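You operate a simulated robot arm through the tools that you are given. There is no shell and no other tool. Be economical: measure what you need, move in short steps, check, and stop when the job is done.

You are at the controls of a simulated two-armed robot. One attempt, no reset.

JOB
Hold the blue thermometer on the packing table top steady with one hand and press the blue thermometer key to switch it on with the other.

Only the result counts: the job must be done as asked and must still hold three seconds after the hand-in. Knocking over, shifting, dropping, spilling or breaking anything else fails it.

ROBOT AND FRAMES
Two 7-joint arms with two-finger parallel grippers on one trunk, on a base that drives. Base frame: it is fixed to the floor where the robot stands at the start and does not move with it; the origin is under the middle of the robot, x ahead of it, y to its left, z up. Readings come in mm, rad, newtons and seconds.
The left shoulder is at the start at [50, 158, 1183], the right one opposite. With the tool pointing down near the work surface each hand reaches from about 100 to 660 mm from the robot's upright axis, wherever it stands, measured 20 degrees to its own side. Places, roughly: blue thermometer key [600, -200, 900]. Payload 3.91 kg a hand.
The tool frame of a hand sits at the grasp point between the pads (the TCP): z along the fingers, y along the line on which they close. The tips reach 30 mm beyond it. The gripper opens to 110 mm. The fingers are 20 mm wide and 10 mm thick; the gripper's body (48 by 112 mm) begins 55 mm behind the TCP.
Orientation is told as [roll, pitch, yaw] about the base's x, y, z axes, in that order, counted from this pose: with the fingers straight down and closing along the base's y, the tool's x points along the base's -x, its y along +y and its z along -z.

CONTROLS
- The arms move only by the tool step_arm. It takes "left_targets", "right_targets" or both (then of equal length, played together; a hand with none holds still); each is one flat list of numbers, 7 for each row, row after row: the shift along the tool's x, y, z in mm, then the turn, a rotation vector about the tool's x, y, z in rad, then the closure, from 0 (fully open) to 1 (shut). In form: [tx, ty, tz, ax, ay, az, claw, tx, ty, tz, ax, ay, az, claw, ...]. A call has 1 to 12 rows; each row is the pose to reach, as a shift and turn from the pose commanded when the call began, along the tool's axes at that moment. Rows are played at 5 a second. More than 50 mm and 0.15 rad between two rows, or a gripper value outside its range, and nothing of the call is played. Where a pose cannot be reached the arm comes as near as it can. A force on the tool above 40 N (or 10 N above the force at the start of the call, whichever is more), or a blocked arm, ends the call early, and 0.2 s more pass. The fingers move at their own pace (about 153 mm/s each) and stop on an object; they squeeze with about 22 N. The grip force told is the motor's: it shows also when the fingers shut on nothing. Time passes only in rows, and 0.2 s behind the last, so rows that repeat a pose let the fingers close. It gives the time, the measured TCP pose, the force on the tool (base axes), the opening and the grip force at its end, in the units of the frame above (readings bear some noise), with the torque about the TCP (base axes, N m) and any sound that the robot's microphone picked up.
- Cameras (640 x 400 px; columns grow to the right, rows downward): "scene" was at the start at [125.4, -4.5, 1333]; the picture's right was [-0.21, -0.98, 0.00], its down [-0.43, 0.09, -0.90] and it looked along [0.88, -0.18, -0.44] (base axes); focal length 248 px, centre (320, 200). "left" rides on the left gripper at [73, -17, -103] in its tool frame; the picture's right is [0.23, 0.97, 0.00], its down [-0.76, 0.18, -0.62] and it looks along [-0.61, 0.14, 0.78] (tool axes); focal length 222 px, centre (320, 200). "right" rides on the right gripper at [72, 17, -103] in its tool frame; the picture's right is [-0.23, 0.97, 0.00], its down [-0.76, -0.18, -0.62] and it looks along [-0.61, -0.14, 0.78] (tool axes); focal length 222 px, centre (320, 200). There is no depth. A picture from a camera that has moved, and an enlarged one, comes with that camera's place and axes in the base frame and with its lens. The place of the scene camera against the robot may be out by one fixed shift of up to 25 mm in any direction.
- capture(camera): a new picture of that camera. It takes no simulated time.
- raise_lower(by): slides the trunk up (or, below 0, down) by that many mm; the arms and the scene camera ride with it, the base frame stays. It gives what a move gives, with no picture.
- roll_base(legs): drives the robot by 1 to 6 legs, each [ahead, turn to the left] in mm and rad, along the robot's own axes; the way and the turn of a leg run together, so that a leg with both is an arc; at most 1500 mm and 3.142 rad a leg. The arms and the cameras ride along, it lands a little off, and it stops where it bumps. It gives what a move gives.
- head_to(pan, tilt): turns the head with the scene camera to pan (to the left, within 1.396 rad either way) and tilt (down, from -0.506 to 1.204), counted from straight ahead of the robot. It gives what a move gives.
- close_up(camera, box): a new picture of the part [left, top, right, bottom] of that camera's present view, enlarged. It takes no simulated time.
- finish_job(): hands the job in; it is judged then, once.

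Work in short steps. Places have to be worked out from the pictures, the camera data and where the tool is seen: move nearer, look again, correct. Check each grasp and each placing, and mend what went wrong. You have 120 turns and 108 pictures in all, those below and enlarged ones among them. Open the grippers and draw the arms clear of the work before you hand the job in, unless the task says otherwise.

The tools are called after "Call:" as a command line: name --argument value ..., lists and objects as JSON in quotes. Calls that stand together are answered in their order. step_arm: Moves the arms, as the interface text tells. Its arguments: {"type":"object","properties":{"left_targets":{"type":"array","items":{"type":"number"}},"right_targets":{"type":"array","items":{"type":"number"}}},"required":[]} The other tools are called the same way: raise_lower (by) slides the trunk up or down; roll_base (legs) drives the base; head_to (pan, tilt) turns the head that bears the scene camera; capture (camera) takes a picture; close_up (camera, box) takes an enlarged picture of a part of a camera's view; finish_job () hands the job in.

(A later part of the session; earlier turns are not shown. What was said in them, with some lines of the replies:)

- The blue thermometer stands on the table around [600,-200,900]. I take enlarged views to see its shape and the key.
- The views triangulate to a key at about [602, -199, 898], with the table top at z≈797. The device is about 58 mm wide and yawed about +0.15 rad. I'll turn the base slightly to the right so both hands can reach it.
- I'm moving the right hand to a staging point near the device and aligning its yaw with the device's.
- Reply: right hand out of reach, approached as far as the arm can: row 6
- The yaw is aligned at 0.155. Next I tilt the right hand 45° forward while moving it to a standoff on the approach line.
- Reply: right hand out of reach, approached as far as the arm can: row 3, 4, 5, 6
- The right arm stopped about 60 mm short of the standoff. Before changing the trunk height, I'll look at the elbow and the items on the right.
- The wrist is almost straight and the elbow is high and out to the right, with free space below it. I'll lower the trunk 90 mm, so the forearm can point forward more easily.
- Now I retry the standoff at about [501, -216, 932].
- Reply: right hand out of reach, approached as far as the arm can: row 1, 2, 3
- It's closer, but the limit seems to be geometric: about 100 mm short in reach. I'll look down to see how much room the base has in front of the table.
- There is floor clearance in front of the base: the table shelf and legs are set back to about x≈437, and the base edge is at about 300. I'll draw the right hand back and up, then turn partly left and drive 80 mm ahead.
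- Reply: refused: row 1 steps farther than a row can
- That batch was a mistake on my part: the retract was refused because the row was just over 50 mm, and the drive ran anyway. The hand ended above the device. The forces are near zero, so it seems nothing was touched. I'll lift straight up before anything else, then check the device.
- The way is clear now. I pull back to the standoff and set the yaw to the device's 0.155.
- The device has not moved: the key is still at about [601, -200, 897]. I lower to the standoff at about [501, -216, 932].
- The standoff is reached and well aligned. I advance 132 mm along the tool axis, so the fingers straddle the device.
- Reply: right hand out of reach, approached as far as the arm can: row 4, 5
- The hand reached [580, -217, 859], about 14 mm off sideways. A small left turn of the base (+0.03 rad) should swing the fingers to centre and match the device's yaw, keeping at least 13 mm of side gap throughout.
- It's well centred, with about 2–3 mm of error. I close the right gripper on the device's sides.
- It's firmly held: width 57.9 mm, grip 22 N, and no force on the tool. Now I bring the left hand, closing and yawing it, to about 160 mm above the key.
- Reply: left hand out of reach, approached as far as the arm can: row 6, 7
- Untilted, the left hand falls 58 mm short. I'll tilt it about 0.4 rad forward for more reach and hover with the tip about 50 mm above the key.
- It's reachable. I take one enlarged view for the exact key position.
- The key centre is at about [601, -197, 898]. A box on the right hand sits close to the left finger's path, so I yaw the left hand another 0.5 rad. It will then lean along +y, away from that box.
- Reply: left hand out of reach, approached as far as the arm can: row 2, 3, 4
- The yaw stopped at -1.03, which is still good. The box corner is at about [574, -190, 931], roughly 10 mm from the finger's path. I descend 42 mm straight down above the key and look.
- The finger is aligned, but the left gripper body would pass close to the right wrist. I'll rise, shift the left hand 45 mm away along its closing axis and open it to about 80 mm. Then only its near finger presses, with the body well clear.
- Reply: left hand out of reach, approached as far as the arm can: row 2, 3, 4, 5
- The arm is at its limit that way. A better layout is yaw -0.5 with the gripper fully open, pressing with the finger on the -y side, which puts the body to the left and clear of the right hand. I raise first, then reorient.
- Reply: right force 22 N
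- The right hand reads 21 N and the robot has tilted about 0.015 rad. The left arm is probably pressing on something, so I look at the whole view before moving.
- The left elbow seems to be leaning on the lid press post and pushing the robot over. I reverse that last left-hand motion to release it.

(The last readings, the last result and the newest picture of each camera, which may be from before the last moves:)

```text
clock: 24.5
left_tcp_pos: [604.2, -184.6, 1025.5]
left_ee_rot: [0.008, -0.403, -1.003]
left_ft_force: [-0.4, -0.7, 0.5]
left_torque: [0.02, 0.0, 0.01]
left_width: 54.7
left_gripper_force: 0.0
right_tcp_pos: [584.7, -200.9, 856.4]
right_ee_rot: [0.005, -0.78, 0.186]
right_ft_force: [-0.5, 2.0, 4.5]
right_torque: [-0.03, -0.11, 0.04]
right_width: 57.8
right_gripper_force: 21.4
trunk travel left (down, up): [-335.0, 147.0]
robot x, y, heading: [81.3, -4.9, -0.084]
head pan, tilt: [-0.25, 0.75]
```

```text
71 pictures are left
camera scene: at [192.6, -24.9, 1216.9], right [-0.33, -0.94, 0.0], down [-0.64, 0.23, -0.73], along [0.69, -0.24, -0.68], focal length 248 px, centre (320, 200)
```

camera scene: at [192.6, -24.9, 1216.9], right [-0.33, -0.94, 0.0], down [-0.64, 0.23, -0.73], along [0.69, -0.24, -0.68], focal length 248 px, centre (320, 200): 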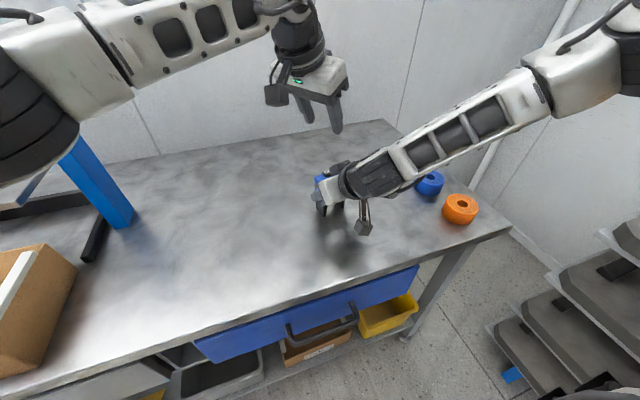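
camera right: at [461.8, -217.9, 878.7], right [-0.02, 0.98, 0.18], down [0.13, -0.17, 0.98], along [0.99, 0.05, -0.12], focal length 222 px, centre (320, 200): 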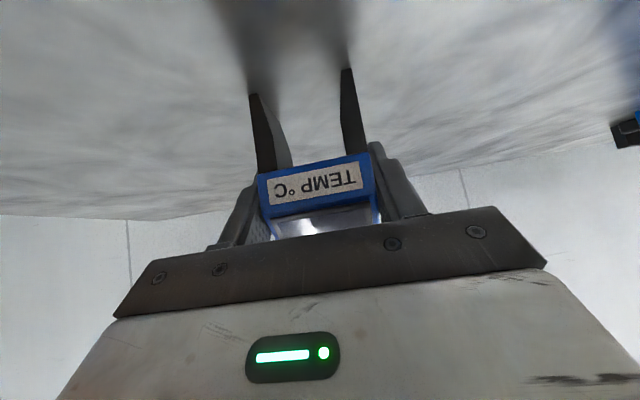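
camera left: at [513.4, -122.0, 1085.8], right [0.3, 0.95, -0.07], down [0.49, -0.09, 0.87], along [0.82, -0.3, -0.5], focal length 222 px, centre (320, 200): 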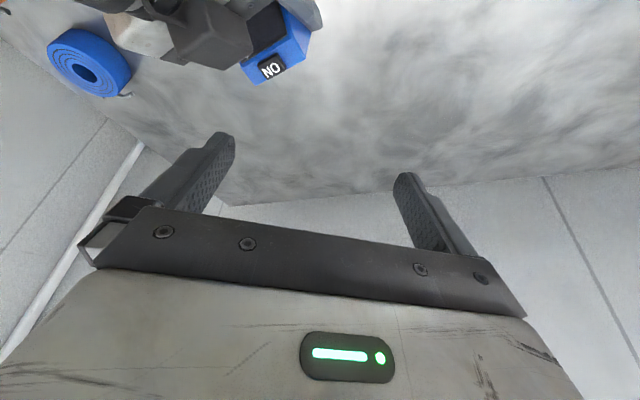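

The robot is upright again, and the right hand still holds the device. I look left to see where the left elbow is relative to the lid press.

Call:
head_to --pan 0.65 --tilt 0.55

Call:
capture --camera "scene"

```text
clock: 25.7
left_tcp_pos: [603.5, -185.0, 1025.0]
left_ee_rot: [0.006, -0.402, -1.002]
left_ft_force: [-0.3, -1.1, 0.3]
left_torque: [0.0, 0.02, 0.03]
left_width: 55.2
left_gripper_force: 0.0
right_tcp_pos: [586.3, -202.1, 857.2]
right_ee_rot: [0.002, -0.786, 0.185]
right_ft_force: [0.2, -0.2, -1.1]
right_torque: [-0.01, 0.02, 0.01]
right_width: 57.9
right_gripper_force: 22.6
trunk travel left (down, up): [-335.0, 147.0]
robot x, y, heading: [79.7, -6.8, -0.089]
head pan, tilt: [0.649, 0.55]
```

```text
70 pictures are left
camera scene: at [191.3, 48.5, 1234.2], right [0.53, -0.85, 0.0], down [-0.44, -0.28, -0.85], along [0.72, 0.45, -0.52], focal length 248 px, centre (320, 200)
```

scene: 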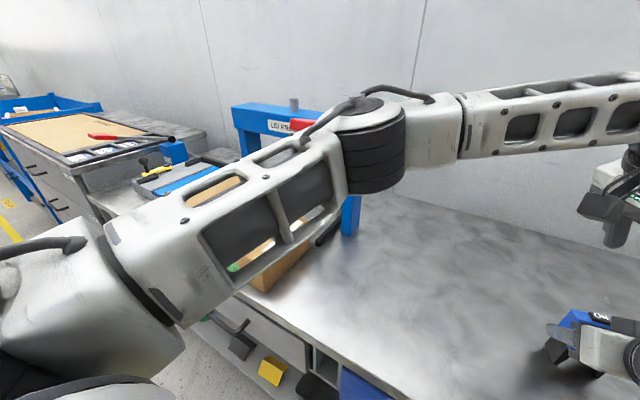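

The elbow is clear of the red handle now, and the right hand reads about zero with the device unmoved. The earlier closed-finger approach worked down to 12 mm above the key without load, and I reckon the body margin at about 8 mm. I close the fingers and return to that path.

Call:
step_arm --left_targets '[0, 0, 0, 0, 0, 0, 1, 8, -8.5, 20, 0, 0, 0, 1, 14, -8.5, 45, 0, 0, 0, 1, 22, -8.5, 66, 0, 0, 0, 1, 22, -8.5, 66, 0, 0, 0, 1]'

Call:
head_to --pan -0.25 --tilt 0.75

Call:
capture --camera "left"

Call:
close_up --camera "scene" --box '[260, 110, 420, 220]'

```text
clock: 26.9
left_tcp_pos: [599.9, -194.2, 954.8]
left_ee_rot: [0.008, -0.4, -1.005]
left_ft_force: [0.7, 0.5, -0.1]
left_torque: [0.0, 0.01, 0.02]
left_width: 0.1
left_gripper_force: 21.9
right_tcp_pos: [586.5, -201.9, 857.7]
right_ee_rot: [0.001, -0.785, 0.183]
right_ft_force: [-1.0, 0.4, 0.5]
right_torque: [0.03, -0.01, 0.02]
right_width: 58.1
right_gripper_force: 22.2
trunk travel left (down, up): [-335.0, 147.0]
robot x, y, heading: [79.0, -8.0, -0.086]
head pan, tilt: [0.649, 0.55]
```

```text
clock: 28.1
left_tcp_pos: [600.0, -193.7, 956.7]
left_ee_rot: [0.007, -0.402, -1.004]
left_ft_force: [-0.1, 1.3, 0.2]
left_torque: [-0.03, 0.0, -0.01]
left_width: 0.0
left_gripper_force: 21.9
right_tcp_pos: [585.6, -202.2, 857.2]
right_ee_rot: [0.0, -0.787, 0.182]
right_ft_force: [0.9, -0.6, 0.3]
right_torque: [0.0, -0.01, -0.02]
right_width: 58.2
right_gripper_force: 22.4
trunk travel left (down, up): [-335.0, 147.0]
robot x, y, heading: [79.2, -7.9, -0.093]
head pan, tilt: [-0.25, 0.75]
```

```text
69 pictures are left
camera left: at [526.9, -112.3, 1023.0], right [0.71, 0.7, -0.08], down [0.39, -0.29, 0.87], along [0.59, -0.65, -0.48], focal length 222 px, centre (320, 200)
```

left: 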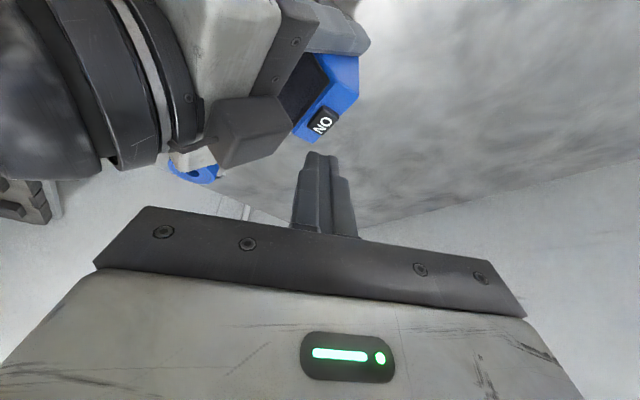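

```text
3.64 times, centred on (340, 165) of scene
camera zoom: at [193.2, -26.6, 1216.9], right [-0.33, -0.94, 0.0], down [-0.64, 0.23, -0.73], along [0.69, -0.24, -0.68], focal length 902 px, centre (247, 327)
```

zoom: 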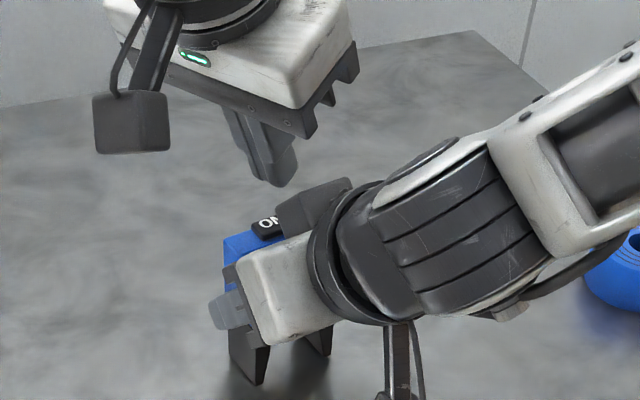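

The finger edge is aligned over the key centre, about 27 mm above it. I descend 19 mm.

Call:
step_arm --left_targets '[3.7, 0, 8.7, 0, 0, 0, 1, 7.4, 0, 17.5, 0, 0, 0, 1, 7.4, 0, 17.5, 0, 0, 0, 1]'

Call:
capture --camera "left"

Call:
close_up --camera "scene" --box '[260, 110, 420, 220]'

```text
clock: 28.9
left_tcp_pos: [600.9, -193.1, 936.4]
left_ee_rot: [0.007, -0.4, -1.003]
left_ft_force: [0.5, 0.3, -0.3]
left_torque: [0.02, 0.0, 0.02]
left_width: 0.3
left_gripper_force: 22.1
right_tcp_pos: [586.0, -201.9, 857.4]
right_ee_rot: [0.002, -0.786, 0.182]
right_ft_force: [0.3, 0.6, -0.7]
right_torque: [0.03, 0.05, 0.0]
right_width: 57.7
right_gripper_force: 22.2
trunk travel left (down, up): [-335.0, 147.0]
robot x, y, heading: [82.4, -12.5, -0.087]
head pan, tilt: [-0.25, 0.75]
```

```text
67 pictures are left
camera left: at [527.4, -111.9, 1004.2], right [0.71, 0.7, -0.08], down [0.39, -0.29, 0.87], along [0.59, -0.65, -0.48], focal length 222 px, centre (320, 200)
```

left: 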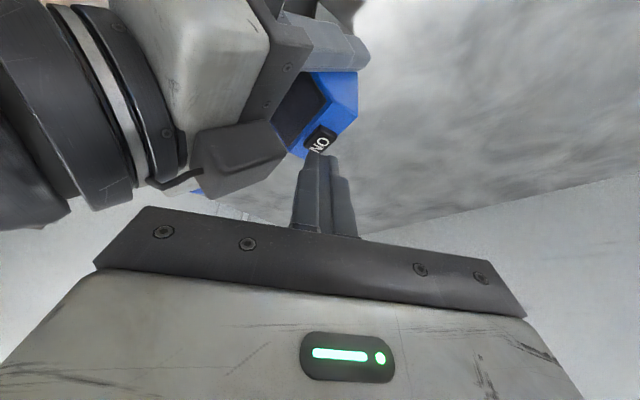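

```text
3.64 times, centred on (340, 165) of scene
camera zoom: at [193.2, -26.6, 1216.9], right [-0.33, -0.94, 0.0], down [-0.64, 0.23, -0.73], along [0.69, -0.24, -0.68], focal length 902 px, centre (247, 327)
```

zoom: 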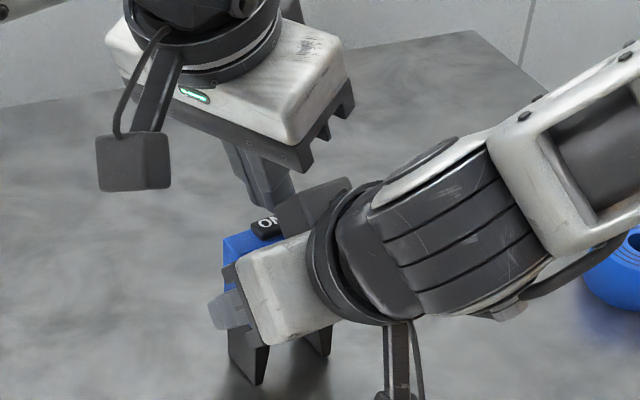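

No contact yet; the edge is at z≈905. I press down in fine 2 mm steps, watching force and sound.

Call:
step_arm --left_targets '[0.8, 0, 1.8, 0, 0, 0, 1, 1.6, 0, 3.7, 0, 0, 0, 1, 2.3, 0, 5.5, 0, 0, 0, 1]'

```text
clock: 29.7
left_tcp_pos: [600.4, -192.3, 930.9]
left_ee_rot: [0.008, -0.401, -1.002]
left_ft_force: [-0.4, -0.6, 0.5]
left_torque: [0.0, 0.01, 0.02]
left_width: 0.1
left_gripper_force: 21.8
right_tcp_pos: [586.6, -201.9, 858.2]
right_ee_rot: [0.002, -0.784, 0.182]
right_ft_force: [0.0, 1.1, -1.1]
right_torque: [0.01, 0.04, 0.03]
right_width: 57.8
right_gripper_force: 22.3
trunk travel left (down, up): [-335.0, 147.0]
robot x, y, heading: [80.2, -10.8, -0.088]
head pan, tilt: [-0.25, 0.75]
```

No contact yet, so I continue down another 4 mm.

Call:
step_arm --left_targets '[0.4, 0, 0.9, 0, 0, 0, 1, 0.8, 0, 1.8, 0, 0, 0, 1, 1.2, 0, 2.8, 0, 0, 0, 1, 1.6, 0, 3.7, 0, 0, 0, 1]'

Call:
close_up --camera "left" --box '[260, 90, 400, 180]'

```text
clock: 30.7
left_tcp_pos: [600.5, -193.1, 928.1]
left_ee_rot: [0.006, -0.402, -1.001]
left_ft_force: [-1.8, 0.5, 1.8]
left_torque: [0.01, 0.0, -0.05]
left_width: 0.1
left_gripper_force: 22.0
right_tcp_pos: [585.0, -201.5, 857.9]
right_ee_rot: [0.002, -0.783, 0.182]
right_ft_force: [0.9, -0.4, -2.9]
right_torque: [-0.03, 0.09, 0.0]
right_width: 57.7
right_gripper_force: 22.3
trunk travel left (down, up): [-335.0, 147.0]
robot x, y, heading: [78.2, -10.9, -0.09]
head pan, tilt: [-0.25, 0.75]
heard: click
```

```text
4.44 times, centred on (330, 135) of left
camera zoom: at [527.6, -111.0, 994.5], right [0.71, 0.7, -0.08], down [0.39, -0.29, 0.87], along [0.59, -0.65, -0.48], focal length 987 px, centre (276, 489)
```

zoom: 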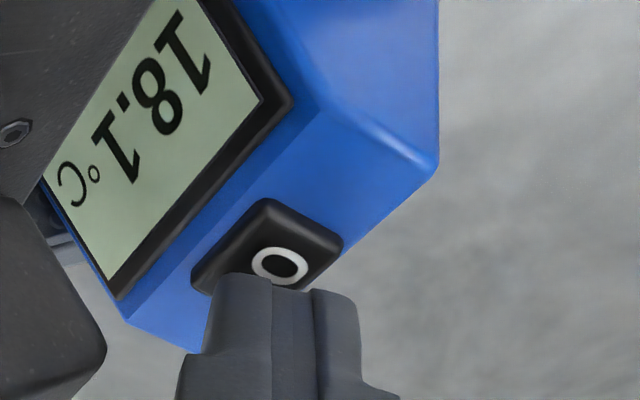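

There was a click, and the display lights up with 18.1 °C, so the thermometer is on. I raise the left hand straight up off the key.

Call:
step_arm --left_targets '[-7.8, 0, -18.4, 0, 0, 0, 1, -23.5, 0, -55, 0, 0, 0, 1, -39, 0, -92, 0, 0, 0, 1]'

Call:
close_up --camera "left" --box '[220, 20, 420, 160]'

```text
clock: 31.5
left_tcp_pos: [598.5, -191.6, 1026.5]
left_ee_rot: [0.007, -0.402, -1.006]
left_ft_force: [-0.1, -0.6, -0.2]
left_torque: [0.0, 0.04, -0.02]
left_width: 0.0
left_gripper_force: 21.9
right_tcp_pos: [585.8, -201.9, 857.5]
right_ee_rot: [0.001, -0.784, 0.183]
right_ft_force: [0.0, 0.3, -0.6]
right_torque: [0.01, 0.0, 0.01]
right_width: 57.8
right_gripper_force: 22.0
trunk travel left (down, up): [-335.0, 147.0]
robot x, y, heading: [79.1, -11.0, -0.092]
head pan, tilt: [-0.25, 0.75]
```

```text
2.86 times, centred on (320, 90) of left
camera zoom: at [525.3, -110.7, 1093.9], right [0.71, 0.7, -0.08], down [0.39, -0.29, 0.87], along [0.59, -0.65, -0.48], focal length 635 px, centre (320, 514)
```

zoom: 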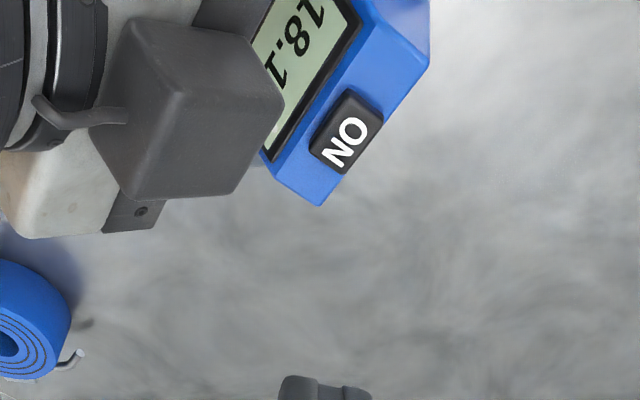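

The reading stays on with the key released. I open the right gripper and check before withdrawing.

Call:
step_arm --right_targets '[0, 0, 0, 0, 0, 0, 0.35, 0, 0, 0, 0, 0, 0, 0, 0, 0, 0, 0, 0, 0, 0]'

Call:
capture --camera "right"

```text
clock: 32.3
left_tcp_pos: [598.3, -191.7, 1026.5]
left_ee_rot: [0.007, -0.402, -1.004]
left_ft_force: [-0.6, 0.1, -0.6]
left_torque: [-0.01, 0.01, -0.02]
left_width: 0.1
left_gripper_force: 21.9
right_tcp_pos: [586.0, -202.1, 858.0]
right_ee_rot: [0.0, -0.787, 0.182]
right_ft_force: [-0.6, -0.2, 0.0]
right_torque: [0.01, -0.01, -0.01]
right_width: 110.1
right_gripper_force: 0.1
trunk travel left (down, up): [-335.0, 147.0]
robot x, y, heading: [77.7, -12.6, -0.09]
head pan, tilt: [-0.25, 0.75]
```

```text
63 pictures are left
camera right: at [461.5, -208.2, 880.4], right [-0.02, 0.99, 0.16], down [0.13, -0.16, 0.98], along [0.99, 0.04, -0.12], focal length 222 px, centre (320, 200)
```

right: 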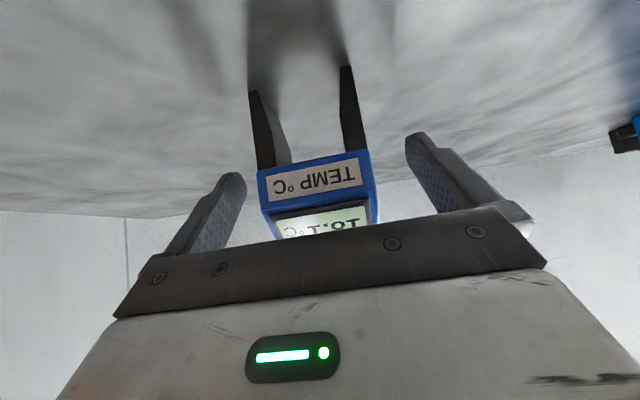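

It's released with clear gaps on both sides. I withdraw the right hand back along its axis.

Call:
step_arm --right_targets '[0, 0, -30, 0, 0, 0, 0, 0, 0, -65, 0, 0, 0, 0, 0, 0, -100, 0, 0, 0, 0, 0, 0, -130, 0, 0, 0, 0]'

Call:
capture --camera "scene"

```text
clock: 33.3
left_tcp_pos: [598.6, -191.8, 1026.6]
left_ee_rot: [0.007, -0.403, -1.003]
left_ft_force: [-0.4, -0.8, 0.5]
left_torque: [0.02, 0.01, -0.01]
left_width: 0.0
left_gripper_force: 21.7
right_tcp_pos: [494.8, -218.7, 950.6]
right_ee_rot: [0.0, -0.785, 0.185]
right_ft_force: [0.6, 0.2, 0.3]
right_torque: [0.02, 0.06, 0.0]
right_width: 110.3
right_gripper_force: 0.2
trunk travel left (down, up): [-335.0, 147.0]
robot x, y, heading: [81.7, -7.3, -0.086]
head pan, tilt: [-0.25, 0.75]
```

```text
62 pictures are left
camera scene: at [192.7, -26.5, 1216.9], right [-0.33, -0.94, 0.0], down [-0.64, 0.23, -0.73], along [0.69, -0.24, -0.68], focal length 248 px, centre (320, 200)
```

scene: 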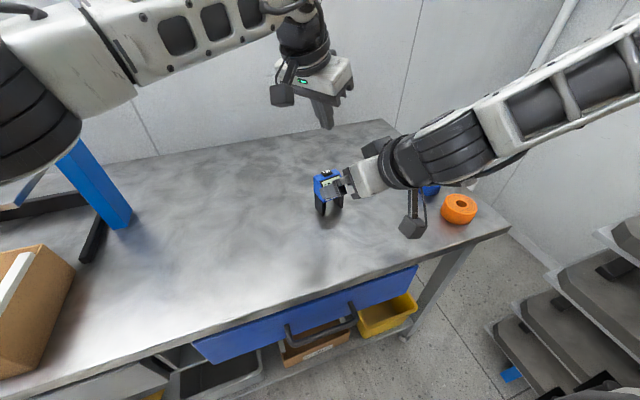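

The right hand is clear and the device stands where it was. I draw the left hand back and up, then open its gripper.

Call:
step_arm --left_targets '[8.6, -6.5, -20, 0, 0.134, 0, 1, 17.1, -13, -40, 0, 0.268, 0, 1, 25.7, -19.6, -59.8, 0, 0.4, 0, 1, 25.7, -19.6, -59.8, 0, 0.4, 0, 0, 25.7, -19.6, -59.8, 0, 0.4, 0, 0]'

Call:
close_up --camera "scene" --box '[290, 150, 370, 220]'

Call:
head_to --pan 0.65 --tilt 0.55

Call:
capture --camera "scene"

```text
clock: 34.5
left_tcp_pos: [532.4, -179.4, 1071.9]
left_ee_rot: [0.007, -0.001, -1.001]
left_ft_force: [-0.3, -0.2, 0.3]
left_torque: [-0.03, -0.01, -0.02]
left_width: 110.2
left_gripper_force: 0.0
left hand out of reach, approached as far as the arm can: row 2, 3, 4, 5
right_tcp_pos: [494.5, -218.5, 949.0]
right_ee_rot: [0.001, -0.786, 0.182]
right_ft_force: [-0.1, 0.5, 0.0]
right_torque: [0.02, -0.01, 0.0]
right_width: 110.0
right_gripper_force: 0.1
trunk travel left (down, up): [-335.0, 147.0]
robot x, y, heading: [79.1, -8.6, -0.09]
head pan, tilt: [-0.25, 0.75]
```

```text
5.71 times, centred on (330, 185) of scene
camera zoom: at [192.4, -27.3, 1217.0], right [-0.33, -0.94, 0.0], down [-0.64, 0.23, -0.73], along [0.69, -0.24, -0.68], focal length 1417 px, centre (263, 286)
```

zoom: 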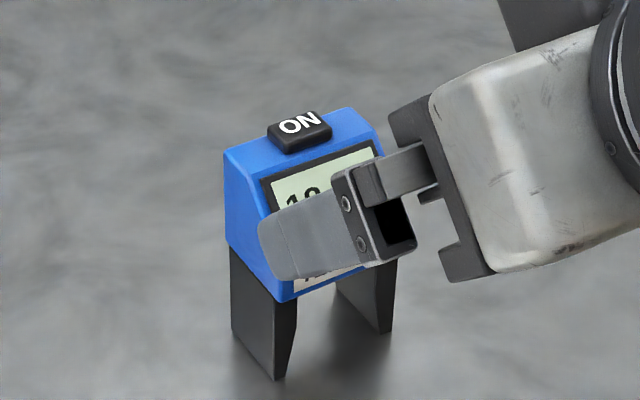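

```text
clock: 35.7
left_tcp_pos: [531.7, -179.1, 1070.9]
left_ee_rot: [0.005, -0.001, -1.001]
left_ft_force: [0.5, -0.6, -0.1]
left_torque: [0.0, 0.01, -0.01]
left_width: 109.9
left_gripper_force: 0.0
right_tcp_pos: [495.5, -218.0, 949.5]
right_ee_rot: [0.0, -0.784, 0.187]
right_ft_force: [0.4, -0.2, -0.6]
right_torque: [0.0, 0.0, 0.03]
right_width: 109.9
right_gripper_force: 0.1
trunk travel left (down, up): [-335.0, 147.0]
robot x, y, heading: [80.4, -11.8, -0.094]
head pan, tilt: [0.649, 0.55]
```

```text
60 pictures are left
camera scene: at [191.1, 48.6, 1234.3], right [0.53, -0.85, 0.0], down [-0.44, -0.28, -0.85], along [0.72, 0.45, -0.52], focal length 248 px, centre (320, 200)
```

scene: 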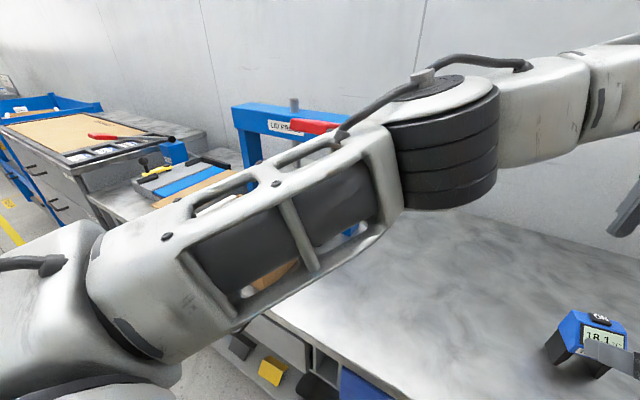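

The display is on, the device stands in place, and both grippers are open and clear. The lid press looks unchanged. I hand the job in.

Call:
finish_job

```text
The job is handed in.
```

I held the blue thermometer steady with the right hand and pressed its key with the left. It clicked on and showed 18.1 °C. Both grippers were open and clear when I handed the job in, but two things went wrong along the way:

- **Left arm:** it caught on something, most likely the lid press handle, and tilted the robot slightly. That briefly pulled the thermometer about 10 mm out of place. I backed the arm off, and the thermometer returned to its spot. The lid press looked unmoved afterwards.
- **Base drive:** a refused arm move meant I drove the base with the right hand still low over the thermometer. Nothing was touched.
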